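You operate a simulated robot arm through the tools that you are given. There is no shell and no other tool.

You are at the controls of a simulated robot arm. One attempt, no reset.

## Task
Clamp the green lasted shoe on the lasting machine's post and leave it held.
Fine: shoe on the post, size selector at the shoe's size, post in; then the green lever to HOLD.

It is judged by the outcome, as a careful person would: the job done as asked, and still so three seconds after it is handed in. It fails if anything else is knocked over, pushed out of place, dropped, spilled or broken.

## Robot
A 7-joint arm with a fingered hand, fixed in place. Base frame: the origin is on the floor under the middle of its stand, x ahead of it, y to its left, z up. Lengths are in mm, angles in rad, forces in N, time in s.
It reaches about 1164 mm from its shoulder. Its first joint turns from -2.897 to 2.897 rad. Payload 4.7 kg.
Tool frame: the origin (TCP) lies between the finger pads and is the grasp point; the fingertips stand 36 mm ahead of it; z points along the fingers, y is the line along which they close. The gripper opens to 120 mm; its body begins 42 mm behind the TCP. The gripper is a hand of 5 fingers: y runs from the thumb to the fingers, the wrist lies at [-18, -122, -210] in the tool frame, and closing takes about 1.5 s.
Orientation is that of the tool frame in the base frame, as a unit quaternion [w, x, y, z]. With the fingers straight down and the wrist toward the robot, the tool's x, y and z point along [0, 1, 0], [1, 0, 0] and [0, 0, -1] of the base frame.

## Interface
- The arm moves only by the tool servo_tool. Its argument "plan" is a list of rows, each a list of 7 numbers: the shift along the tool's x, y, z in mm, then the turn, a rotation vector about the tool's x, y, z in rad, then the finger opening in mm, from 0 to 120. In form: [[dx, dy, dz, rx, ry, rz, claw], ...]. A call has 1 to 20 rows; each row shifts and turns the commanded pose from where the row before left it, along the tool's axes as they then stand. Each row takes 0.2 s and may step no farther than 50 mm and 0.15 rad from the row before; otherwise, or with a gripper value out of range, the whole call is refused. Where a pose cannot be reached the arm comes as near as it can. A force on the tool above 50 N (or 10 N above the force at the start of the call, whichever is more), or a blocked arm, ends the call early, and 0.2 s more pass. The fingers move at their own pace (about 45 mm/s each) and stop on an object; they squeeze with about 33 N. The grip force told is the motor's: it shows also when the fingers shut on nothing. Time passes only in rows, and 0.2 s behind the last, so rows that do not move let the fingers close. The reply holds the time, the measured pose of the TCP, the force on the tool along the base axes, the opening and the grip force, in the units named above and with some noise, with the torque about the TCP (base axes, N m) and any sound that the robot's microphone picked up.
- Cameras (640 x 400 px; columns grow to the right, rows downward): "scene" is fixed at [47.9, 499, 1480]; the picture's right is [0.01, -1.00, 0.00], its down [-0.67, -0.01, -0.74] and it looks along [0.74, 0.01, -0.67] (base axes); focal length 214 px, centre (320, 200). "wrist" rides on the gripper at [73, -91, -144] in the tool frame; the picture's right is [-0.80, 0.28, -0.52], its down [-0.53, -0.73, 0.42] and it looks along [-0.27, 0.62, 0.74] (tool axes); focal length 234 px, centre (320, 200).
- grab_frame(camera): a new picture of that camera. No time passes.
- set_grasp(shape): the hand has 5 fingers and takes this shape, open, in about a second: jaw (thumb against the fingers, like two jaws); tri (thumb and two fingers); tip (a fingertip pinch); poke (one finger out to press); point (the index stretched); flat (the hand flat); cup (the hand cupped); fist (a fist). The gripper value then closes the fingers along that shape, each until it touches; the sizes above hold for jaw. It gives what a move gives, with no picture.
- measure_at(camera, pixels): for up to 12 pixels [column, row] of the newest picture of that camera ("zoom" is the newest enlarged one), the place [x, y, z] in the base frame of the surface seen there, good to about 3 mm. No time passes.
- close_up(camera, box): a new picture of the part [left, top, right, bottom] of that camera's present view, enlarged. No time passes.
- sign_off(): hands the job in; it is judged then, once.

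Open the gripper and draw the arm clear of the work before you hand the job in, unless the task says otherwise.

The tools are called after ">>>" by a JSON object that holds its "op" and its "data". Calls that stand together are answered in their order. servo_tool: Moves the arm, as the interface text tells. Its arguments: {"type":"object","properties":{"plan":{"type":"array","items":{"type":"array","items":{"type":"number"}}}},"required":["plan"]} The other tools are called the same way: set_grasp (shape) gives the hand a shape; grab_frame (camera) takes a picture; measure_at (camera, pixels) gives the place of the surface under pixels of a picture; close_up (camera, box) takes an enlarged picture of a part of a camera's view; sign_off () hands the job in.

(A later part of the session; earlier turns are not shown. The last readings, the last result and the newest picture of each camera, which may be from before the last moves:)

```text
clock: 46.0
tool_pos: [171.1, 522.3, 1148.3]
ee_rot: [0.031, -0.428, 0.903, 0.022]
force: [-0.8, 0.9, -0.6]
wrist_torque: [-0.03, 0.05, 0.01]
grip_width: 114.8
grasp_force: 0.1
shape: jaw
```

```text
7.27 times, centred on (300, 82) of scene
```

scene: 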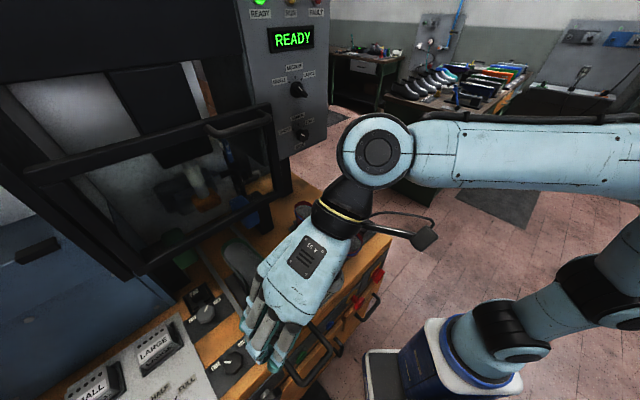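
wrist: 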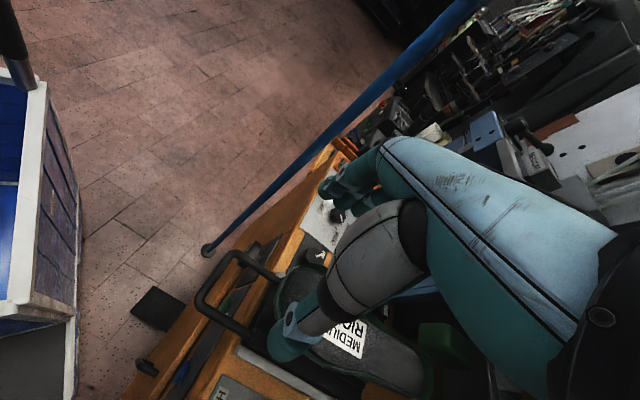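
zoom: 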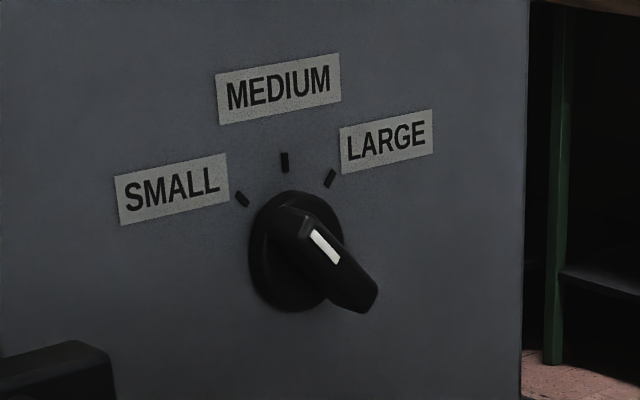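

The white mark on the bar points up-left at SMALL (bar from L≈60,z≈1332 to L≈88,z≈1296; centre L≈72.5, z≈1312). I need a clockwise turn of ~42° to MEDIUM. First I move the hand to free space in front of the panel.

>>> {"op": "servo_tool", "data": {"plan": [[-9.1, -41.8, -14.5, 0, 0, 0, 100], [-9.1, -41.8, -14.5, 0, 0, 0, 80], [-9.1, -41.8, -14.5, 0, 0, 0, 70], [-9.1, -41.8, -14.5, 0, 0, 0, 70], [-9.1, -41.8, -14.5, 0, 0, 0, 70], [-9.1, -41.8, -14.5, 0, 0, 0, 70], [-9.1, -41.8, -14.5, 0, 0, 0, 70], [-9.1, -41.8, -14.5, 0, 0, 0, 70], [-9.1, -41.8, -14.5, 0, 0, 0, 70]]}}

>>> {"op": "close_up", "data": {"camera": "scene", "box": [180, 200, 360, 380]}}

>>> {"op": "grab_frame", "data": {"camera": "scene"}}

```text
clock: 48.0
tool_pos: [512.1, 340.1, 1283.4]
ee_rot: [0.032, -0.429, 0.903, 0.023]
force: [-0.2, 0.5, 0.5]
wrist_torque: [0.02, -0.06, 0.0]
grip_width: 70.4
grasp_force: 0.1
shape: jaw
```

```text
2.22 times, centred on (270, 290) of scene
```

zoom: 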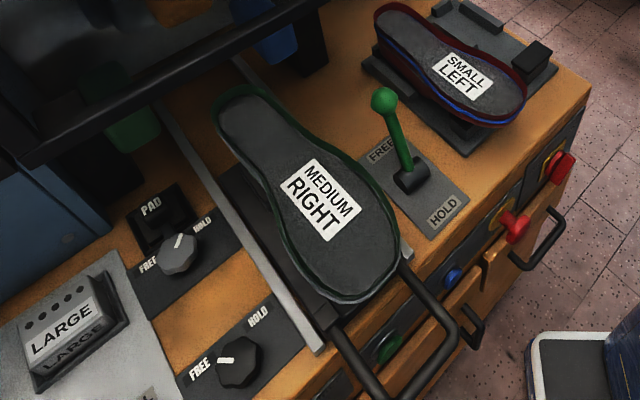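

```text
taken
```

scene: 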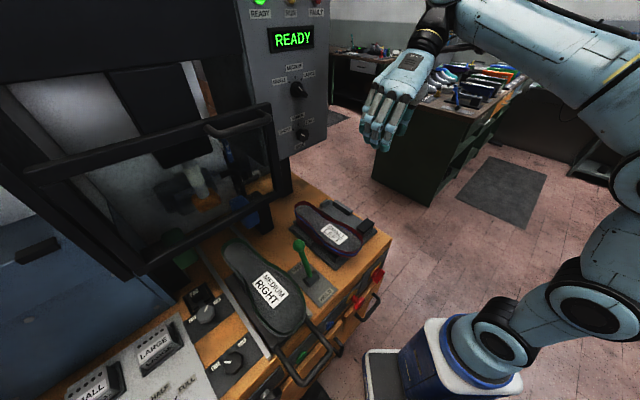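

The shoe sits well aligned on the post. Now I turn the hand so the fingers point at the panel, rolled to match the knob's bar.

>>> {"op": "servo_tool", "data": {"plan": [[0, 0, 0, 0.05727, -0.12576, -0.0477, 70], [0, 0, 0, 0.05727, -0.12576, -0.0477, 70], [0, 0, 0, 0.05727, -0.12576, -0.0477, 70], [0, 0, 0, 0.05727, -0.12576, -0.0477, 70], [0, 0, 0, 0.05727, -0.12576, -0.0477, 70], [0, 0, 0, 0.05727, -0.12576, -0.0477, 70], [0, 0, 0, 0.05727, -0.12576, -0.0477, 70], [0, 0, 0, 0.05727, -0.12576, -0.0477, 70], [0, 0, 0, 0.05727, -0.12576, -0.0477, 70], [0, 0, 0, 0.05727, -0.12576, -0.0477, 70], [0, 0, 0, 0.05727, -0.12576, -0.0477, 70]]}}

>>> {"op": "grab_frame", "data": {"camera": "scene"}}

>>> {"op": "grab_frame", "data": {"camera": "wrist"}}

```text
clock: 50.4
tool_pos: [513.5, 340.4, 1279.1]
ee_rot: [0.706, -0.488, 0.512, 0.018]
force: [2.2, 1.5, -3.6]
wrist_torque: [0.16, -0.14, 0.05]
grip_width: 69.9
grasp_force: 0.1
shape: jaw
```

```text
taken
```

scene: 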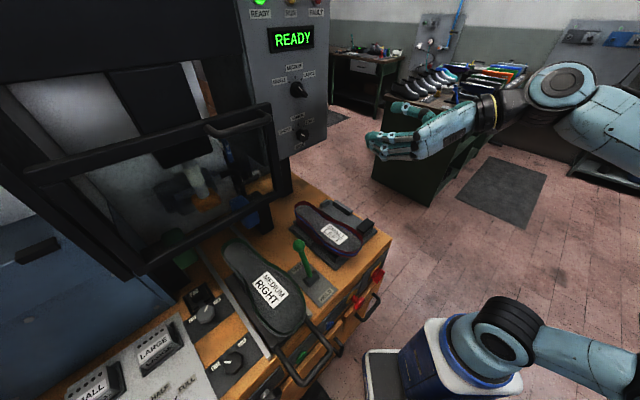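

```text
taken
```

wrist: 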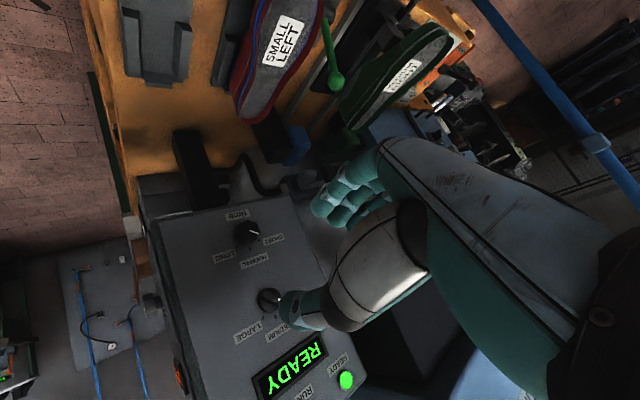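

The hand now faces the panel; the selector is visible at about (268,300) in the wrist view. I move to a pre-grasp point 57 mm short of the knob bar on its axis.

>>> {"op": "servo_tool", "data": {"plan": [[-14.45, 3.75, 39.05, 0, 0, 0, 70], [-14.45, 3.75, 39.05, 0, 0, 0, 70], [-14.45, 3.75, 39.05, 0, 0, 0, 70], [-14.45, 3.75, 39.05, 0, 0, 0, 70], [0, 0, 0, 0, 0, 0, 70]]}}

>>> {"op": "close_up", "data": {"camera": "scene", "box": [260, 40, 420, 150]}}

>>> {"op": "grab_frame", "data": {"camera": "wrist"}}

```text
clock: 51.6
tool_pos: [586.2, 487.0, 1313.7]
ee_rot: [0.708, -0.487, 0.512, 0.019]
force: [-0.7, 0.9, 0.2]
wrist_torque: [0.0, 0.04, 0.0]
grip_width: 70.3
grasp_force: 0.1
shape: jaw
```

```text
3.64 times, centred on (340, 95) of scene
```

zoom: 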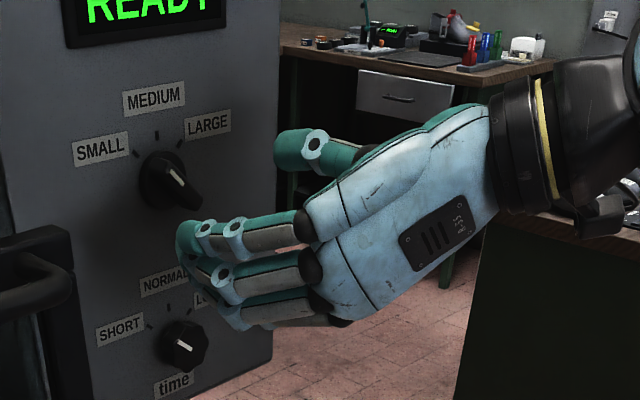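

```text
taken
```

wrist: 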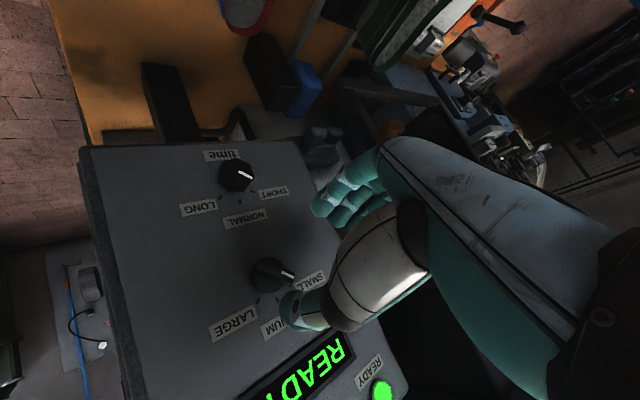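

Thumb is above-right and fingers below-left of the knob axis, as intended. I measure the fingertips' reach before advancing.

>>> {"op": "measure_at", "data": {"camera": "zoom", "pixels": [[180, 235], [180, 255], [200, 280], [225, 312], [278, 150], [285, 135], [240, 230], [310, 140], [190, 225], [215, 300]]}}

>>> {"op": "close_up", "data": {"camera": "wrist", "box": [200, 220, 400, 370]}}

```text
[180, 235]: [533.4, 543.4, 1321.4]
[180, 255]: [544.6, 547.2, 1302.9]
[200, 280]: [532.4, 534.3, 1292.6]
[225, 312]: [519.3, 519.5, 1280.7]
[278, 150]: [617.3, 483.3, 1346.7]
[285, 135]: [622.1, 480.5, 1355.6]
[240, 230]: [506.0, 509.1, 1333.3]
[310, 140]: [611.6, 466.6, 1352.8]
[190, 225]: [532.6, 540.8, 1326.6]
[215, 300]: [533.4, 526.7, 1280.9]
```

```text
2.67 times, centred on (300, 295) of wrist
```

zoom: 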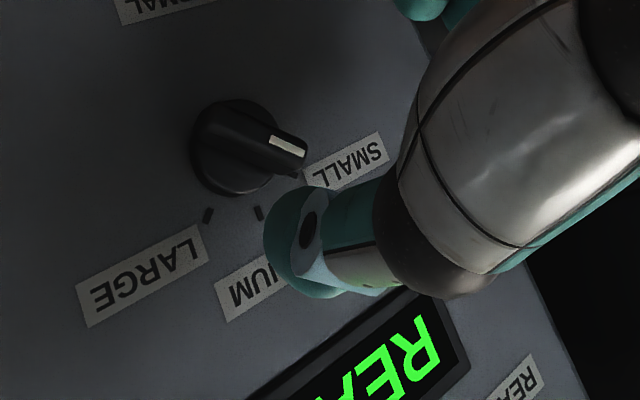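

The wrist close-up confirms the mark points at SMALL. I advance 60 mm with fingers straddling the bar and check.

>>> {"op": "servo_tool", "data": {"plan": [[1, -0.2, 20, 0, 0, 0, 70], [1, -0.2, 20, 0, 0, 0, 70], [1, -0.2, 18, 0, 0, 0, 70], [0, 0, 0, 0, 0, 0, 70]]}}

>>> {"op": "close_up", "data": {"camera": "scene", "box": [260, 40, 380, 140]}}

>>> {"op": "close_up", "data": {"camera": "wrist", "box": [200, 150, 400, 370]}}

```text
clock: 52.6
tool_pos: [629.2, 524.7, 1310.5]
ee_rot: [0.708, -0.487, 0.511, 0.018]
force: [0.4, 0.7, 0.0]
wrist_torque: [0.0, -0.02, 0.02]
grip_width: 70.4
grasp_force: 0.1
shape: jaw
```

```text
4.00 times, centred on (320, 90) of scene
```

zoom: 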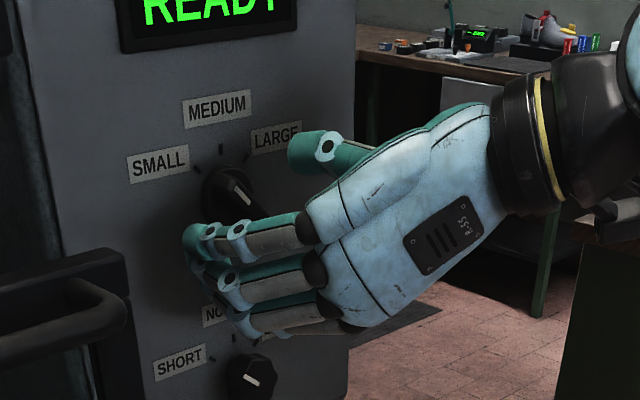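

```text
1.82 times, centred on (300, 260) of wrist
```

zoom: 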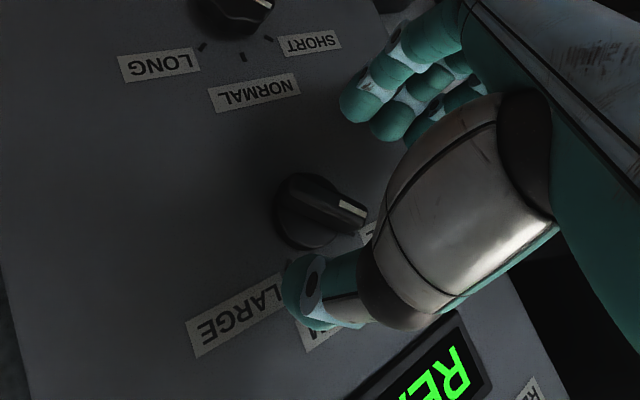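

The knob bar lies between the thumb and fingers, but the fingers sit toward the mark's side. I shift 12 mm along the bar toward its lower-right end, advance 14 mm, and close on the bar.

>>> {"op": "servo_tool", "data": {"plan": [[12, 0, 4, 0, 0, 0, 70], [0, 0, 5, 0, 0, 0, 70], [0, 0, 5, 0, 0, 0, 70], [0, 0, 0, 0, 0, 0, 70]]}}

>>> {"op": "close_up", "data": {"camera": "scene", "box": [260, 40, 380, 140]}}

>>> {"op": "close_up", "data": {"camera": "wrist", "box": [200, 150, 400, 370]}}

```text
clock: 53.6
tool_pos: [643.3, 529.1, 1302.8]
ee_rot: [0.708, -0.486, 0.512, 0.019]
force: [0.9, 0.5, -0.1]
wrist_torque: [0.0, -0.01, 0.02]
grip_width: 69.8
grasp_force: 0.0
shape: jaw
```

```text
4.00 times, centred on (320, 90) of scene
```

zoom: 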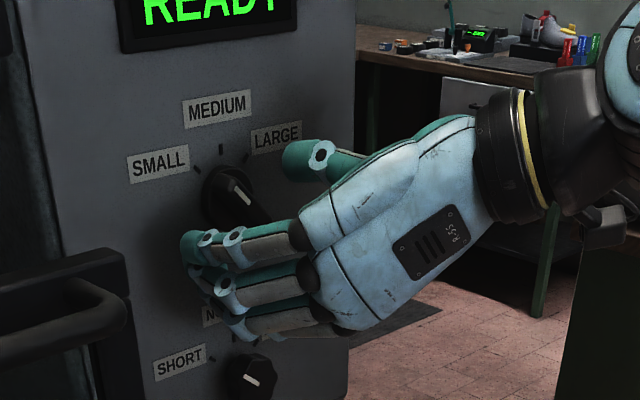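

```text
1.82 times, centred on (300, 260) of wrist
```

zoom: 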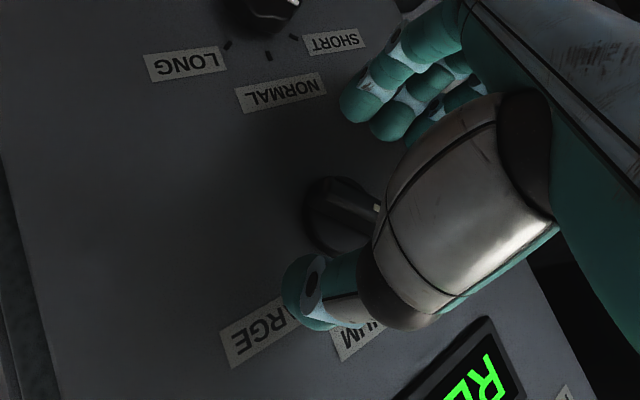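

Position is as planned (F≈829). I close the fingers on the bar gently and watch.

>>> {"op": "servo_tool", "data": {"plan": [[0, 0, 0, 0, 0, 0, 50], [0, 0, 0, 0, 0, 0, 35], [0, 0, 0, 0, 0, 0, 25], [0, 0, 0, 0, 0, 0, 15], [0, 0, 0, 0, 0, 0, 5], [0, 0, 0, 0, 0, 0, 0], [0, 0, 0, 0, 0, 0, 0]]}}

>>> {"op": "close_up", "data": {"camera": "scene", "box": [260, 40, 380, 140]}}

>>> {"op": "close_up", "data": {"camera": "wrist", "box": [200, 150, 400, 370]}}

```text
clock: 55.2
tool_pos: [644.5, 528.0, 1303.2]
ee_rot: [0.708, -0.486, 0.512, 0.018]
force: [1.6, 0.3, 4.0]
wrist_torque: [0.09, -0.1, 0.02]
grip_width: 4.9
grasp_force: 33.3
shape: jaw
```

```text
4.00 times, centred on (320, 90) of scene
```

zoom: 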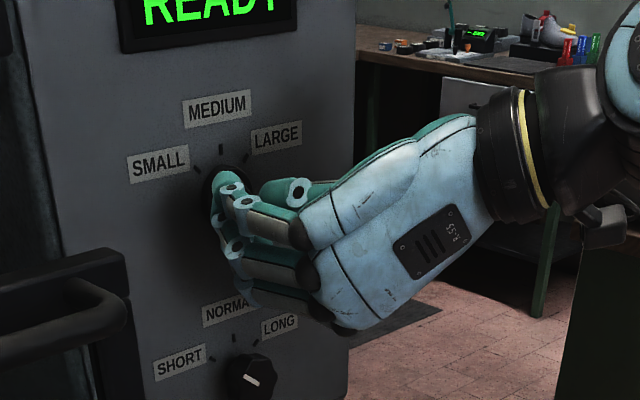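

```text
1.82 times, centred on (300, 260) of wrist
```

zoom: 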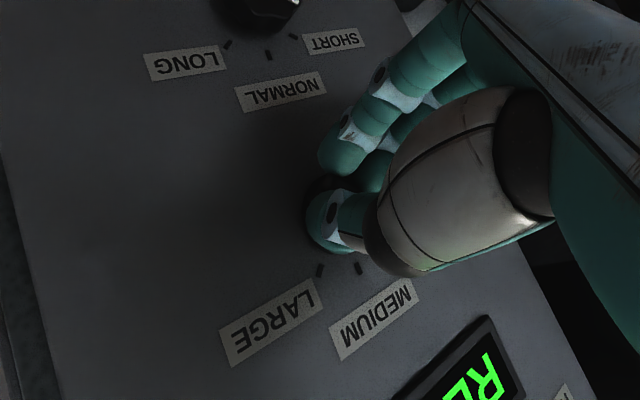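

The fingers have closed on the knob (33 N). I turn the hand clockwise in steps about the knob axis – first 21°.

>>> {"op": "servo_tool", "data": {"plan": [[0, 1.1, 0, 0, 0, 0.0916, 0], [0, 1.1, 0, 0, 0, 0.0916, 0], [0, 1.1, 0, 0, 0, 0.0916, 0], [0, 1.1, 0, 0, 0, 0.0916, 0], [0, 0, 0, 0, 0, 0, 0]]}}

>>> {"op": "close_up", "data": {"camera": "scene", "box": [260, 40, 380, 140]}}

>>> {"op": "close_up", "data": {"camera": "wrist", "box": [200, 150, 400, 370]}}

```text
clock: 56.4
tool_pos: [641.1, 531.0, 1301.4]
ee_rot: [0.693, -0.385, 0.592, 0.148]
force: [1.3, 7.3, 11.4]
wrist_torque: [0.23, -0.22, 0.18]
grip_width: 4.9
grasp_force: 32.7
shape: jaw
```

```text
4.00 times, centred on (320, 90) of scene
```

zoom: 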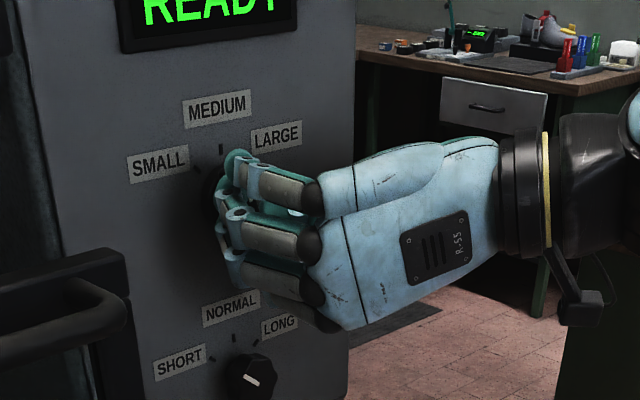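

```text
1.82 times, centred on (300, 260) of wrist
```

zoom: 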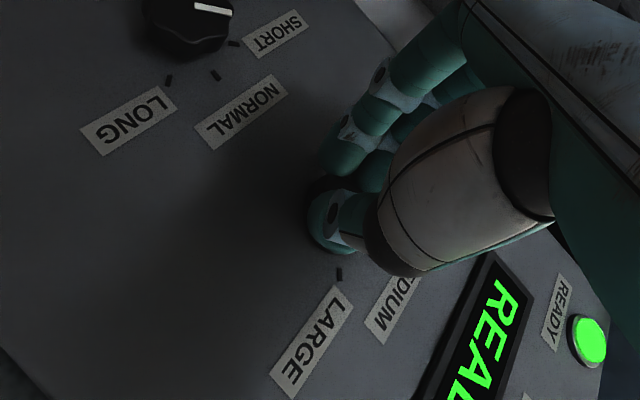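

Forces are moderate (~14 N). I continue the second half of the turn.

>>> {"op": "servo_tool", "data": {"plan": [[0, 1.1, 0, 0, 0, 0.0916, 0], [0, 1.1, 0, 0, 0, 0.0916, 0], [0, 1.1, 0, 0, 0, 0.0916, 0], [0, 1.1, 0, 0, 0, 0.0916, 0], [0, 0, 0, 0, 0, 0, 0]]}}

>>> {"op": "close_up", "data": {"camera": "scene", "box": [260, 40, 380, 140]}}

>>> {"op": "close_up", "data": {"camera": "wrist", "box": [200, 150, 400, 370]}}

```text
clock: 57.6
tool_pos: [638.3, 534.8, 1299.2]
ee_rot: [0.654, -0.271, 0.652, 0.271]
force: [1.6, 8.9, 17.0]
wrist_torque: [0.33, -0.46, 0.18]
grip_width: 4.6
grasp_force: 33.1
shape: jaw
```

```text
4.00 times, centred on (320, 90) of scene
```

zoom: 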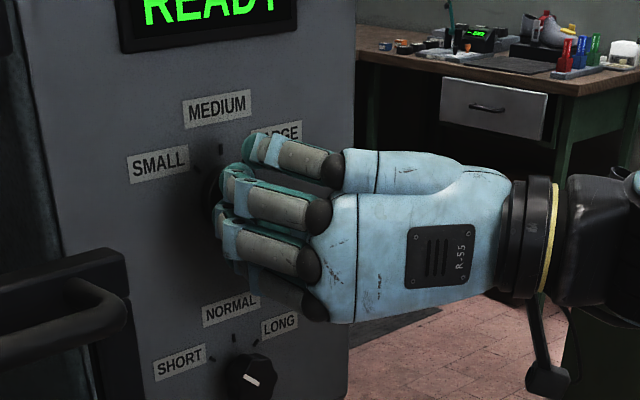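

```text
1.82 times, centred on (300, 260) of wrist
```

zoom: 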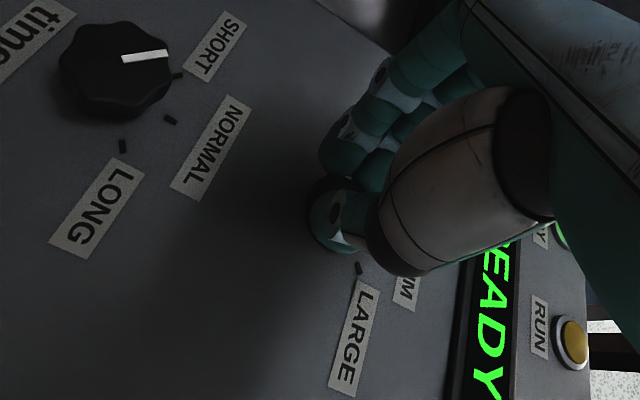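

The hand has turned the full 42° (orientation matches MEDIUM). I open the fingers, back off 60 mm, and look at the knob.

>>> {"op": "servo_tool", "data": {"plan": [[0, 0, 0, 0, 0, 0, 20], [0, 0, 0, 0, 0, 0, 40], [0, 0, 0, 0, 0, 0, 60], [0, 0, 0, 0, 0, 0, 80], [0, 0, 0, 0, 0, 0, 80], [0, 0, -20, 0, 0, 0, 80], [0, 0, -30, 0, 0, 0, 80], [0, 0, -30, 0, 0, 0, 80]]}}

>>> {"op": "close_up", "data": {"camera": "scene", "box": [260, 50, 340, 130]}}

>>> {"op": "close_up", "data": {"camera": "wrist", "box": [200, 150, 400, 370]}}

```text
clock: 59.4
tool_pos: [581.8, 478.8, 1297.8]
ee_rot: [0.653, -0.271, 0.653, 0.271]
force: [0.8, -0.1, 0.1]
wrist_torque: [0.05, -0.04, 0.02]
grip_width: 79.4
grasp_force: 0.0
shape: jaw
```

```text
5.00 times, centred on (300, 90) of scene
```

zoom: 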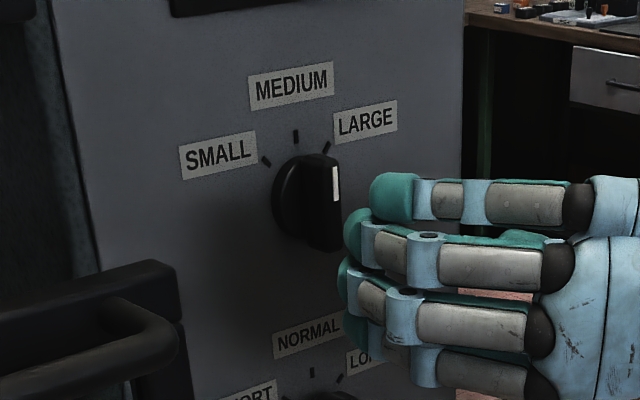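

```text
1.82 times, centred on (300, 260) of wrist
```

zoom: 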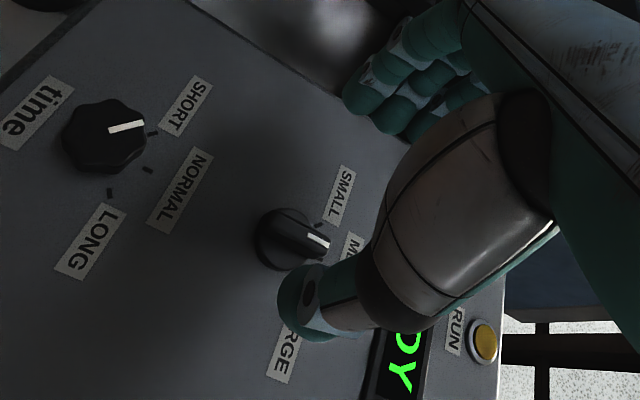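

The bar now stands vertical with its mark upward (zoom ≈(336,185)), i.e. toward MEDIUM. I back the hand off further and inspect precisely.

>>> {"op": "servo_tool", "data": {"plan": [[0, -10, -40, 0, 0, 0, 80], [0, -15, -40, 0, 0, 0, 80], [0, -15, -40, 0, 0, 0, 80]]}}

>>> {"op": "close_up", "data": {"camera": "scene", "box": [280, 72, 320, 106]}}

>>> {"op": "measure_at", "data": {"camera": "zoom", "pixels": [[375, 120], [385, 145], [372, 160], [376, 190], [385, 200], [380, 240], [385, 270], [378, 290], [365, 130], [385, 180]]}}

>>> {"op": "close_up", "data": {"camera": "wrist", "box": [180, 130, 380, 330]}}

```text
clock: 60.2
tool_pos: [525.9, 364.1, 1297.1]
ee_rot: [0.654, -0.271, 0.653, 0.271]
force: [0.7, 0.4, -0.7]
wrist_torque: [0.05, -0.01, 0.03]
grip_width: 79.6
grasp_force: 0.1
shape: jaw
```

```text
11.76 times, centred on (300, 89) of scene
```

zoom: 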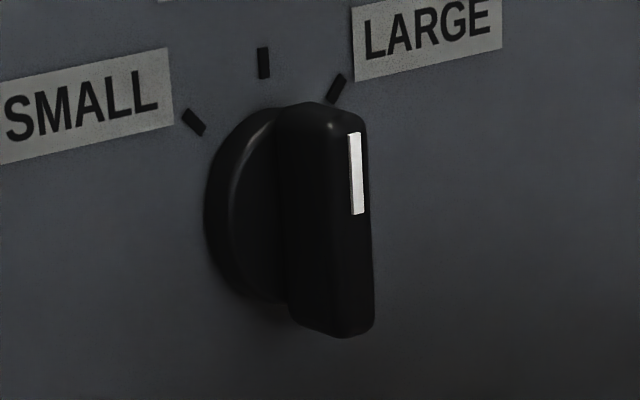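

```text
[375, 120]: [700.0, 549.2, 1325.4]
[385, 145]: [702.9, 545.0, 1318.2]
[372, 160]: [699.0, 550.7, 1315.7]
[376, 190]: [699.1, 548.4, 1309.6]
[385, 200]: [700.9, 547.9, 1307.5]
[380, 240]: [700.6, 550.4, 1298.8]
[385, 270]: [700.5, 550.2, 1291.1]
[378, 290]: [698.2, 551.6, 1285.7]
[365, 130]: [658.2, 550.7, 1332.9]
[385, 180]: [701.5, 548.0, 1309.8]
```

```text
2.00 times, centred on (280, 230) of wrist
```

zoom: 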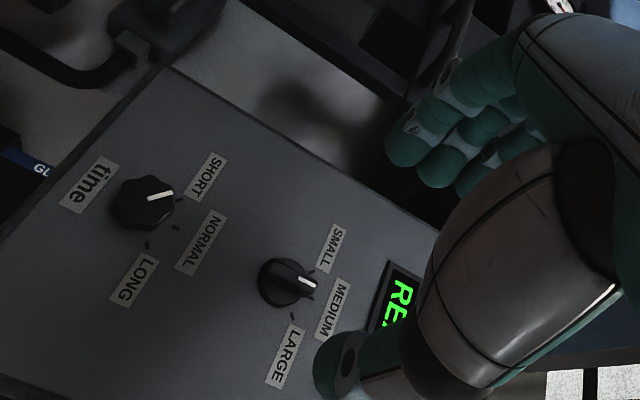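

The mark is now vertical at MEDIUM (computed tilt ≈0°, ticks at ±42°). Next is pushing the post in: I measure the sled's handle.

>>> {"op": "close_up", "data": {"camera": "scene", "box": [230, 270, 350, 400]}}

>>> {"op": "measure_at", "data": {"camera": "zoom", "pixels": [[310, 280], [330, 320], [350, 350], [370, 365], [400, 345], [430, 320], [455, 295], [440, 260], [410, 220], [385, 190], [300, 255], [395, 350]]}}

>>> {"op": "grab_frame", "data": {"camera": "scene"}}

```text
3.08 times, centred on (290, 335) of scene
```

zoom: 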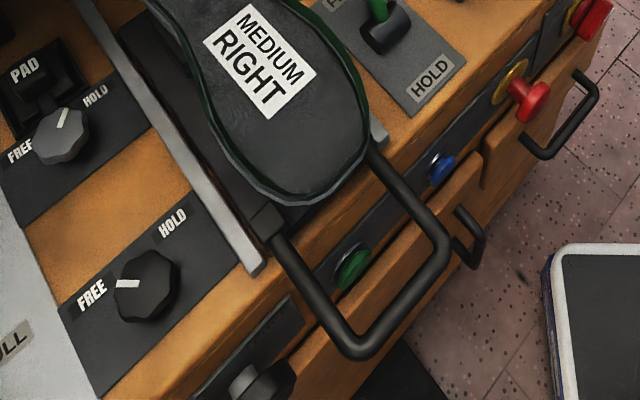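

```text
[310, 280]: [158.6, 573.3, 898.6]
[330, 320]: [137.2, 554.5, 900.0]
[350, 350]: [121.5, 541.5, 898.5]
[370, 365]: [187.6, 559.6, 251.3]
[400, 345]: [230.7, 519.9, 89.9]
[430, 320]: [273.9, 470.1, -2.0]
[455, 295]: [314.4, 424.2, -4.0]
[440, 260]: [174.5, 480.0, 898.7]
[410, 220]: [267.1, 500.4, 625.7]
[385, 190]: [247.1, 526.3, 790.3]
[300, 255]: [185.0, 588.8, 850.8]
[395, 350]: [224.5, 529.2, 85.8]
```

```text
taken
```

scene: 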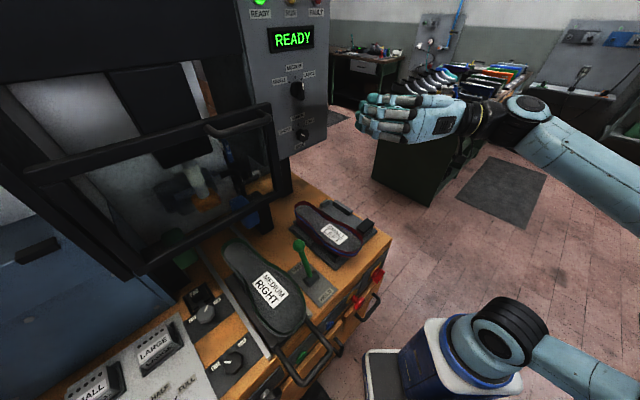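

The handle's crossbar is at F≈465, L≈-297…-213, top z≈899. I will push it from behind with the side of the closed fingers pointing down; first I lower the hand and turn it back to fingers-down.

>>> {"op": "servo_tool", "data": {"plan": [[35, 0, 0, 0, 0, 0, 40], [35, 0, 0, 0, 0, 0, 20], [0, 0, 0, 0, 0.1428, 0, 0], [0, 0, 0, 0, 0.1428, 0, 0], [0, 0, 0, 0, 0.1428, 0, 0], [0, 0, 0, 0, 0.1428, 0, 0], [0, 0, 0, 0, 0.1428, 0, 0], [0, 0, 0, 0, 0.1428, 0, 0], [0, 0, 0, 0, 0.1428, 0, 0], [0, 0, 0, 0, 0.1428, 0, 0], [0, 0, 0, 0, 0.1428, 0, 0], [0, 0, 0, 0, 0.1428, 0, 0], [0, 0, 0, 0, 0.1428, 0, 0]]}}

>>> {"op": "grab_frame", "data": {"camera": "scene"}}

>>> {"op": "close_up", "data": {"camera": "scene", "box": [270, 55, 330, 110]}}

```text
clock: 63.0
tool_pos: [524.8, 364.7, 1230.3]
ee_rot: [0.001, -0.383, 0.924, 0.0]
force: [-0.8, -0.1, 0.5]
wrist_torque: [0.06, -0.05, -0.01]
grip_width: 0.2
grasp_force: 32.4
shape: jaw
```

```text
taken
```

scene: 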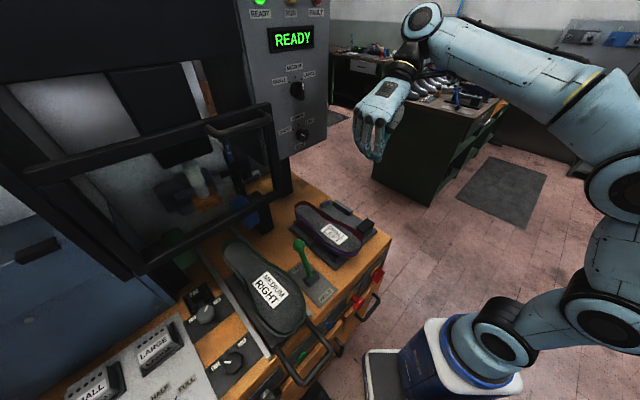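

```text
7.27 times, centred on (300, 82) of scene
```

zoom: 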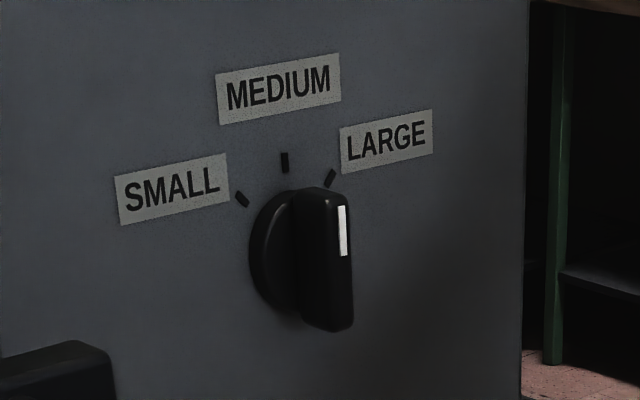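

Knob stays at MEDIUM. I carry the closed hand across to behind the sled handle, at height.

>>> {"op": "servo_tool", "data": {"plan": [[24.6, 35.8, 13, 0, 0, 0, 0], [24.6, 35.8, 13, 0, 0, 0, 0], [24.6, 35.8, 13, 0, 0, 0, 0], [24.6, 35.8, 13, 0, 0, 0, 0], [24.6, 35.8, 13, 0, 0, 0, 0], [24.6, 35.8, 13, 0, 0, 0, 0], [24.6, 35.8, 13, 0, 0, 0, 0], [24.6, 35.8, 13, 0, 0, 0, 0], [24.6, 35.8, 13, 0, 0, 0, 0], [24.6, 35.8, 13, 0, 0, 0, 0]]}}

>>> {"op": "grab_frame", "data": {"camera": "scene"}}

>>> {"op": "grab_frame", "data": {"camera": "wrist"}}

```text
clock: 65.2
tool_pos: [98.4, 444.5, 1098.2]
ee_rot: [0.001, -0.383, 0.924, 0.0]
force: [-0.2, 0.0, 1.0]
wrist_torque: [0.02, -0.01, 0.0]
grip_width: 0.1
grasp_force: 32.6
shape: jaw
```

```text
taken
```

scene: 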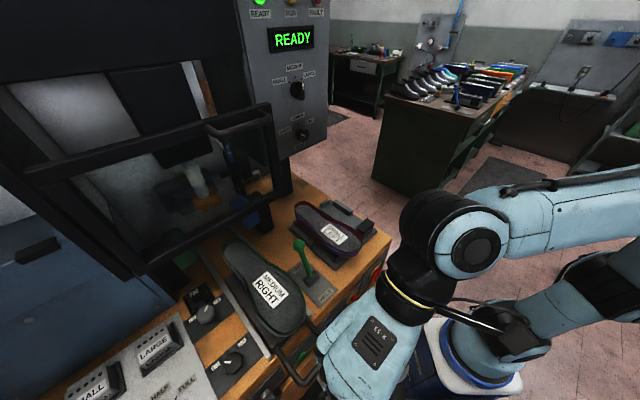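

```text
taken
```

wrist: 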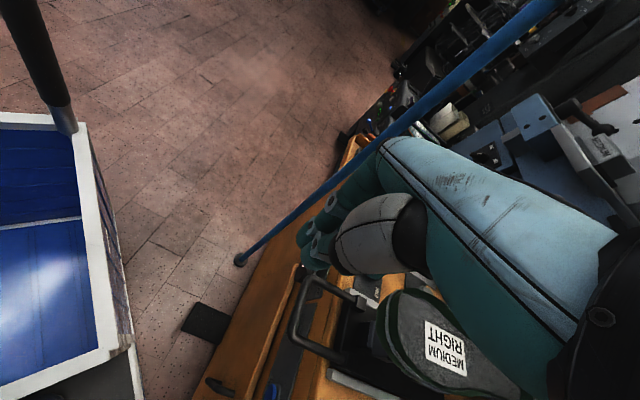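

There is a blue pole near the line of view; I measure where it is and where the handle and fingers are before lowering.

>>> {"op": "measure_at", "data": {"camera": "wrist", "pixels": [[400, 128], [480, 70], [540, 18], [300, 210], [242, 260], [310, 262], [335, 205], [295, 320], [310, 350], [350, 300], [400, 330], [330, 280]]}}

>>> {"op": "close_up", "data": {"camera": "wrist", "box": [220, 180, 480, 400]}}

```text
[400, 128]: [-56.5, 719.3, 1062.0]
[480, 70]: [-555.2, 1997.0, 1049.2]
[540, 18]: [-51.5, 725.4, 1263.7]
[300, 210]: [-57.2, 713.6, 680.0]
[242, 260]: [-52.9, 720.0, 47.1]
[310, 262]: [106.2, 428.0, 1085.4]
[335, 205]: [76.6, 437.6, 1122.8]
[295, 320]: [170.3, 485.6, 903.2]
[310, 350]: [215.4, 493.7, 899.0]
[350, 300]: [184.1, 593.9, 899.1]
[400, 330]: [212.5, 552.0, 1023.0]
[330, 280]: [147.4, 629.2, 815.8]
```

```text
1.82 times, centred on (350, 290) of wrist
```

zoom: 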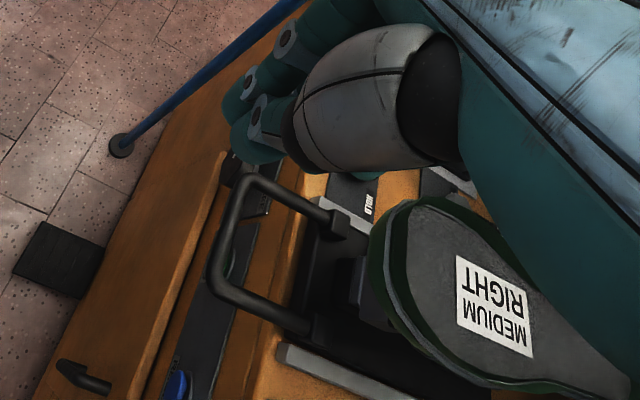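

The pole is far to the left (-55,718), no concern. I lower the hand behind the crossbar to TCP z≈912.

>>> {"op": "servo_tool", "data": {"plan": [[0, 0, 37, 0, 0, 0, 0], [0, 0, 37, 0, 0, 0, 0], [0, 0, 37, 0, 0, 0, 0], [0, 0, 37, 0, 0, 0, 0], [0, 0, 37, 0, 0, 0, 0], [0, 0, 0, 0, 0, 0, 0]]}}

>>> {"op": "grab_frame", "data": {"camera": "scene"}}

>>> {"op": "grab_frame", "data": {"camera": "wrist"}}

```text
clock: 66.6
tool_pos: [99.0, 444.0, 913.1]
ee_rot: [0.001, -0.383, 0.924, 0.0]
force: [-0.2, 0.0, 0.2]
wrist_torque: [0.0, 0.02, -0.01]
grip_width: 0.0
grasp_force: 32.6
shape: jaw
```

```text
taken
```

scene: 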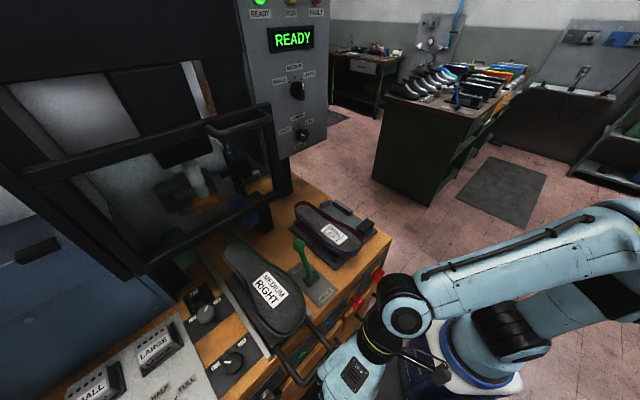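

```text
taken
```

wrist: 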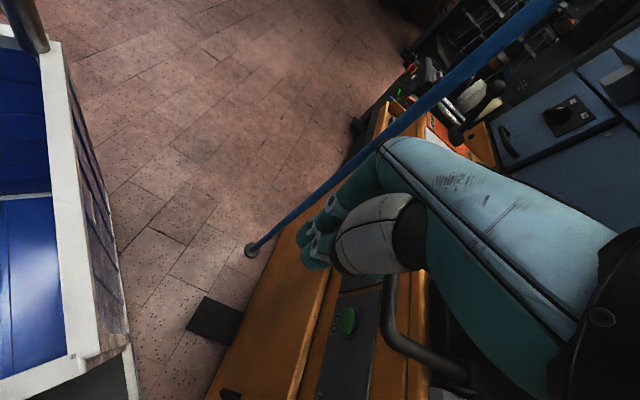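

The hand is behind the crossbar. I push inward (tool -x) in 10 mm steps and monitor force.

>>> {"op": "servo_tool", "data": {"plan": [[-10, 0, 0, 0, 0, 0, 0], [-10, 0, 0, 0, 0, 0, 0], [-8, 0, 0, 0, 0, 0, 0], [-8, 0, 0, 0, 0, 0, 0]]}}

>>> {"op": "grab_frame", "data": {"camera": "scene"}}

>>> {"op": "grab_frame", "data": {"camera": "wrist"}}

```text
clock: 67.6
tool_pos: [124.4, 469.4, 915.3]
ee_rot: [0.001, -0.382, 0.924, 0.0]
force: [-5.2, -3.4, 4.1]
wrist_torque: [0.06, -0.05, 0.05]
grip_width: 0.0
grasp_force: 33.0
shape: jaw
```

```text
taken
```

scene: 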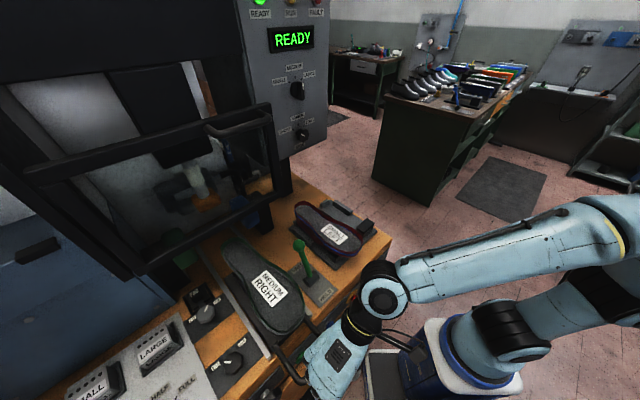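

```text
taken
```

wrist: 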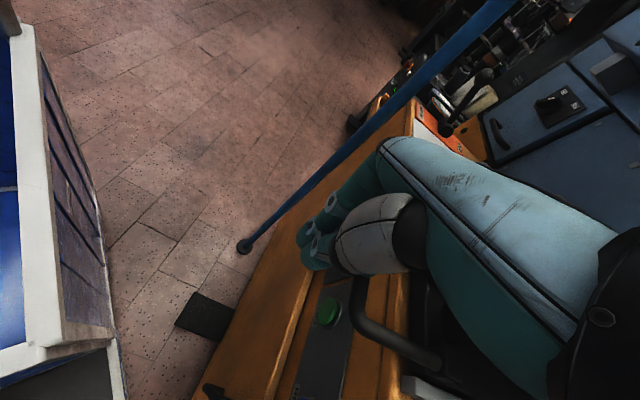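

Contact made (~6 N). I continue pushing.

>>> {"op": "servo_tool", "data": {"plan": [[-8, 0, 0, 0, 0, 0, 0], [-8, 0, 0, 0, 0, 0, 0], [-8, 0, 0, 0, 0, 0, 0], [-8, 0, 0, 0, 0, 0, 0]]}}

>>> {"op": "close_up", "data": {"camera": "scene", "box": [200, 220, 360, 400]}}

```text
clock: 68.6
tool_pos: [147.0, 492.6, 913.4]
ee_rot: [0.0, -0.382, 0.924, 0.001]
force: [-0.9, -0.4, 0.2]
wrist_torque: [0.0, 0.01, -0.01]
grip_width: 0.0
grasp_force: 33.0
shape: jaw
```

```text
2.22 times, centred on (280, 310) of scene
```

zoom: 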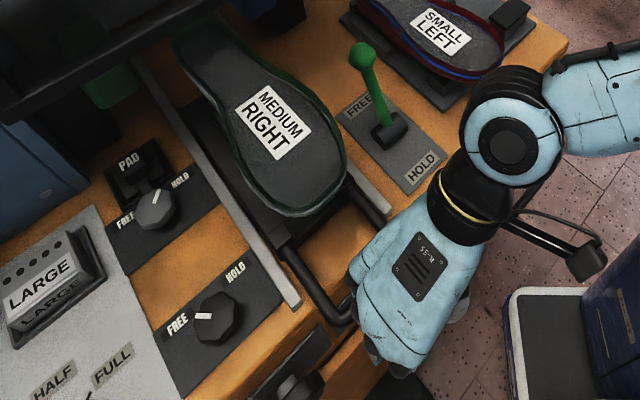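

The sled is moving in and the shoe with it. I continue pushing.

>>> {"op": "servo_tool", "data": {"plan": [[-10, 0, 0, 0, 0, 0, 0], [-10, 0, 0, 0, 0, 0, 0], [-10, 0, 0, 0, 0, 0, 0], [-10, 0, 0, 0, 0, 0, 0]]}}

>>> {"op": "close_up", "data": {"camera": "scene", "box": [180, 180, 360, 380]}}

>>> {"op": "grab_frame", "data": {"camera": "wrist"}}

```text
clock: 69.6
tool_pos: [175.9, 519.8, 914.1]
ee_rot: [0.002, -0.383, 0.924, 0.001]
force: [-0.9, -0.6, 0.3]
wrist_torque: [0.02, -0.03, -0.01]
grip_width: 0.0
grasp_force: 33.4
shape: jaw
```

```text
2.00 times, centred on (270, 280) of scene
```

zoom: 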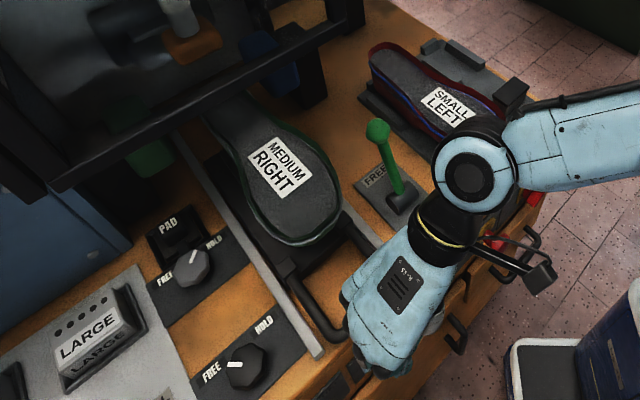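

```text
taken
```

wrist: 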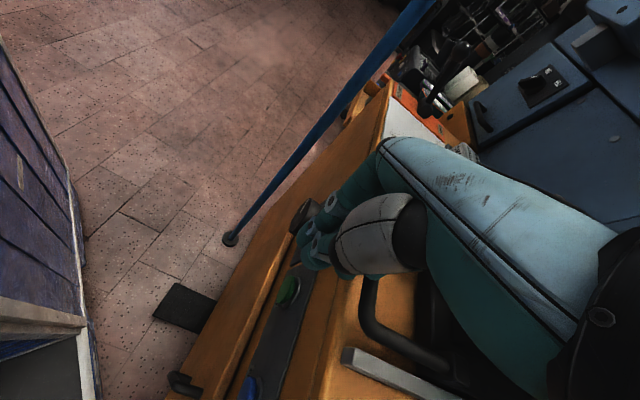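

The sled keeps sliding with almost no resistance. To keep the hand clear of the green lever I shift 15 mm to the left along the crossbar, then continue pushing.

>>> {"op": "servo_tool", "data": {"plan": [[4, 0, 0, 0, 0, 0, 0], [0, 15, 0, 0, 0, 0, 0], [-10, 0, 0, 0, 0, 0, 0], [-10, 0, 0, 0, 0, 0, 0], [-10, 0, 0, 0, 0, 0, 0]]}}

>>> {"op": "close_up", "data": {"camera": "scene", "box": [180, 180, 360, 380]}}

```text
clock: 70.8
tool_pos: [184.0, 549.7, 913.0]
ee_rot: [0.0, -0.383, 0.924, 0.001]
force: [0.6, -0.1, 0.4]
wrist_torque: [0.0, 0.03, -0.01]
grip_width: 0.0
grasp_force: 33.3
shape: jaw
```

```text
2.00 times, centred on (270, 280) of scene
```

zoom: 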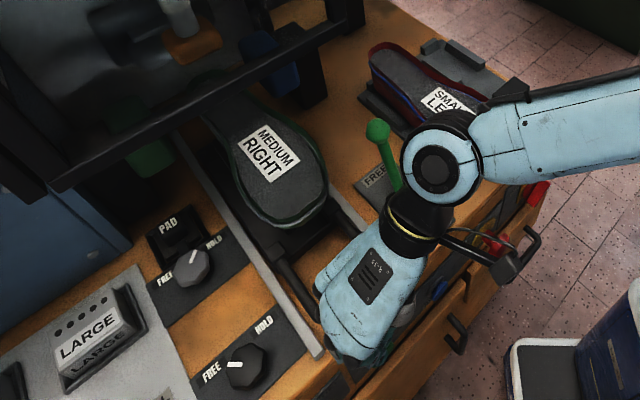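

No contact with the lever, sled still free. I push on.

>>> {"op": "servo_tool", "data": {"plan": [[-10, 0, 0, 0, 0, 0, 0], [-10, 0, 0, 0, 0, 0, 0], [-10, 0, 0, 0, 0, 0, 0]]}}

>>> {"op": "close_up", "data": {"camera": "scene", "box": [180, 180, 360, 380]}}

>>> {"op": "grab_frame", "data": {"camera": "wrist"}}

```text
clock: 71.6
tool_pos: [203.5, 570.5, 913.5]
ee_rot: [0.001, -0.383, 0.924, 0.0]
force: [-0.7, -1.3, 0.5]
wrist_torque: [-0.02, -0.02, -0.01]
grip_width: 0.1
grasp_force: 32.7
shape: jaw
```

```text
2.00 times, centred on (270, 280) of scene
```

zoom: 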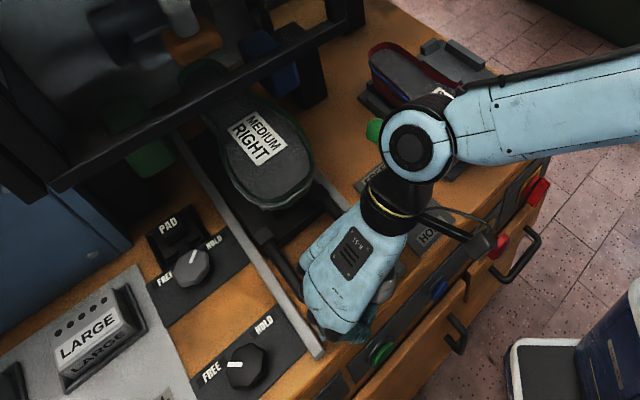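

```text
taken
```

wrist: 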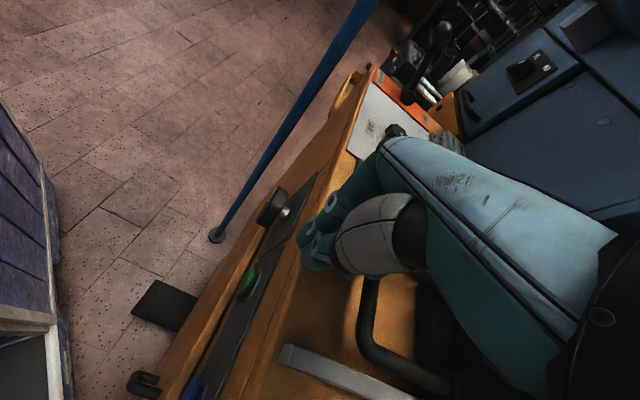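

Still free. Continuing the push; the lever remains clear to the right.

>>> {"op": "servo_tool", "data": {"plan": [[-10, 0, 0, 0, 0, 0, 0], [-10, 0, 0, 0, 0, 0, 0], [-10, 0, 0, 0, 0, 0, 0]]}}

>>> {"op": "close_up", "data": {"camera": "scene", "box": [180, 160, 360, 360]}}

>>> {"op": "grab_frame", "data": {"camera": "wrist"}}

```text
clock: 72.4
tool_pos: [225.7, 591.7, 915.1]
ee_rot: [0.002, -0.382, 0.924, 0.001]
force: [-3.3, -1.3, 9.4]
wrist_torque: [0.29, -0.31, 0.04]
grip_width: 0.1
grasp_force: 33.5
shape: jaw
```

```text
2.00 times, centred on (270, 260) of scene
```

zoom: 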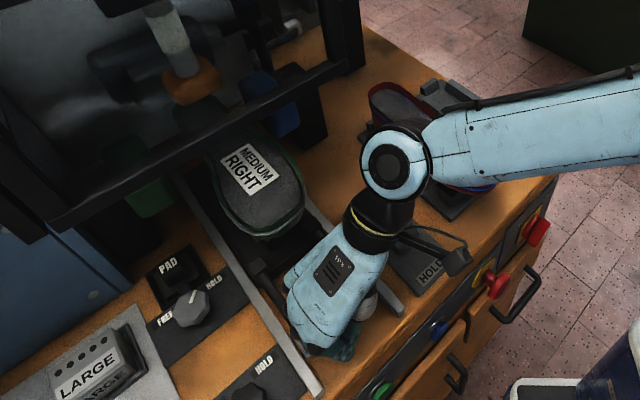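

```text
taken
```

wrist: 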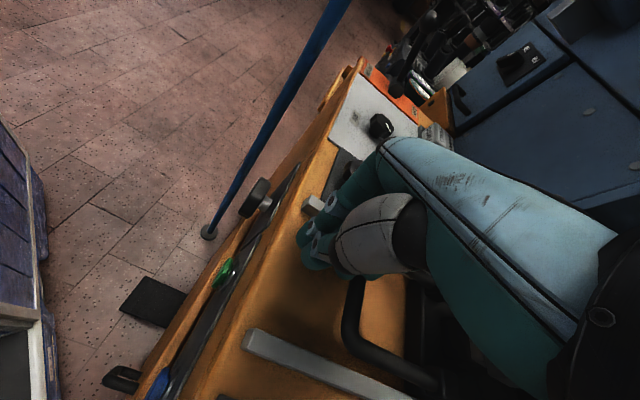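

An upward force of 9 N appeared: a fingertip may be touching the left rail or table edge. I look closely before continuing.

>>> {"op": "close_up", "data": {"camera": "wrist", "box": [240, 160, 440, 340]}}

>>> {"op": "close_up", "data": {"camera": "scene", "box": [235, 270, 315, 360]}}

>>> {"op": "measure_at", "data": {"camera": "wrist", "pixels": [[310, 255], [318, 208], [330, 225], [310, 235], [355, 300], [360, 330], [380, 360], [300, 300], [345, 290], [305, 265]]}}

```text
2.22 times, centred on (340, 250) of wrist
```

zoom: 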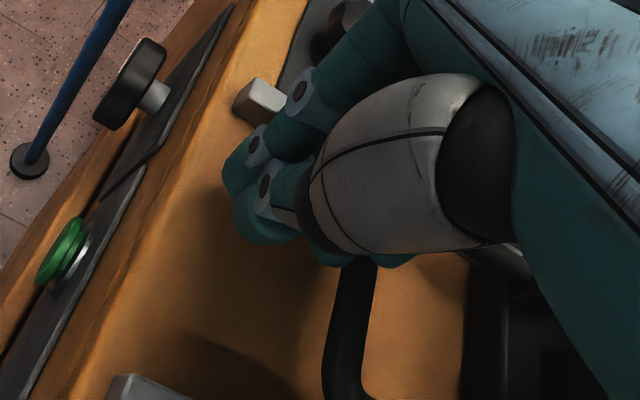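

```text
4.44 times, centred on (275, 315) of scene
```

zoom: 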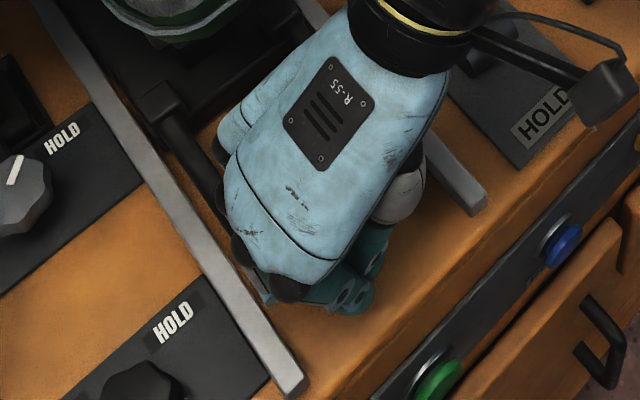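

```text
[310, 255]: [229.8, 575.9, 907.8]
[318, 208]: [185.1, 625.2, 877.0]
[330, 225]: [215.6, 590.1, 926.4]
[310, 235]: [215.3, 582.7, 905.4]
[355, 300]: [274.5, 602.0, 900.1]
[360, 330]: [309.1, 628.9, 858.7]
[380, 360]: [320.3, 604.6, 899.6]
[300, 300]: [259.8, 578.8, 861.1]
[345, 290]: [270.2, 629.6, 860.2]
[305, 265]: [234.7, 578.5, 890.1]
```

The crossbar is now at F≈620 (about 154 mm in). The shorter outer finger is likely riding on the bar, so I back off slightly, lower 8 mm, and push again.

>>> {"op": "servo_tool", "data": {"plan": [[8, 0, 0, 0, 0, 0, 0], [0, 0, 8, 0, 0, 0, 0], [0, 0, 0, 0, 0, 0, 0]]}}

>>> {"op": "close_up", "data": {"camera": "wrist", "box": [240, 160, 440, 340]}}

```text
clock: 73.2
tool_pos: [219.7, 588.6, 910.3]
ee_rot: [0.004, -0.382, 0.924, 0.005]
force: [-2.2, 8.0, 47.2]
wrist_torque: [1.79, -1.94, 0.37]
grip_width: 0.0
grasp_force: 32.2
shape: jaw
```

```text
2.22 times, centred on (340, 250) of wrist
```

zoom: 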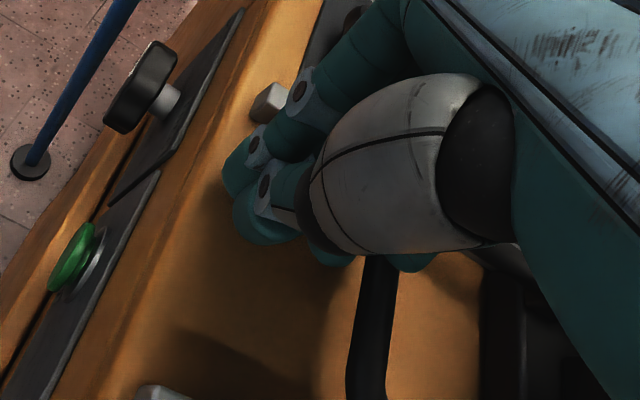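

The front finger is bearing down on the crossbar (47 N up). I raise the hand at once to relieve it.

>>> {"op": "servo_tool", "data": {"plan": [[0, 0, -8, 0, 0, 0, 0], [0, 0, -8, 0, 0, 0, 0], [0, 0, -10, 0, 0, 0, 0]]}}

>>> {"op": "close_up", "data": {"camera": "wrist", "box": [240, 160, 440, 340]}}

>>> {"op": "close_up", "data": {"camera": "scene", "box": [170, 140, 350, 340]}}

```text
clock: 74.0
tool_pos: [220.1, 584.7, 928.9]
ee_rot: [0.001, -0.383, 0.924, -0.002]
force: [0.5, 0.3, -0.1]
wrist_torque: [-0.01, -0.03, -0.02]
grip_width: 0.0
grasp_force: 33.0
shape: jaw
```

```text
2.22 times, centred on (340, 250) of wrist
```

zoom: 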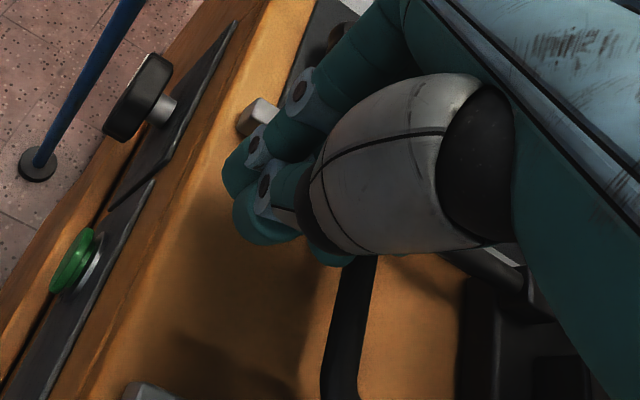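

```text
2.00 times, centred on (260, 240) of scene
```

zoom: 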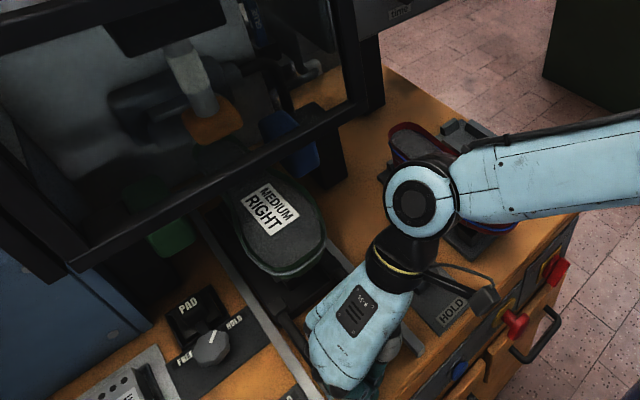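

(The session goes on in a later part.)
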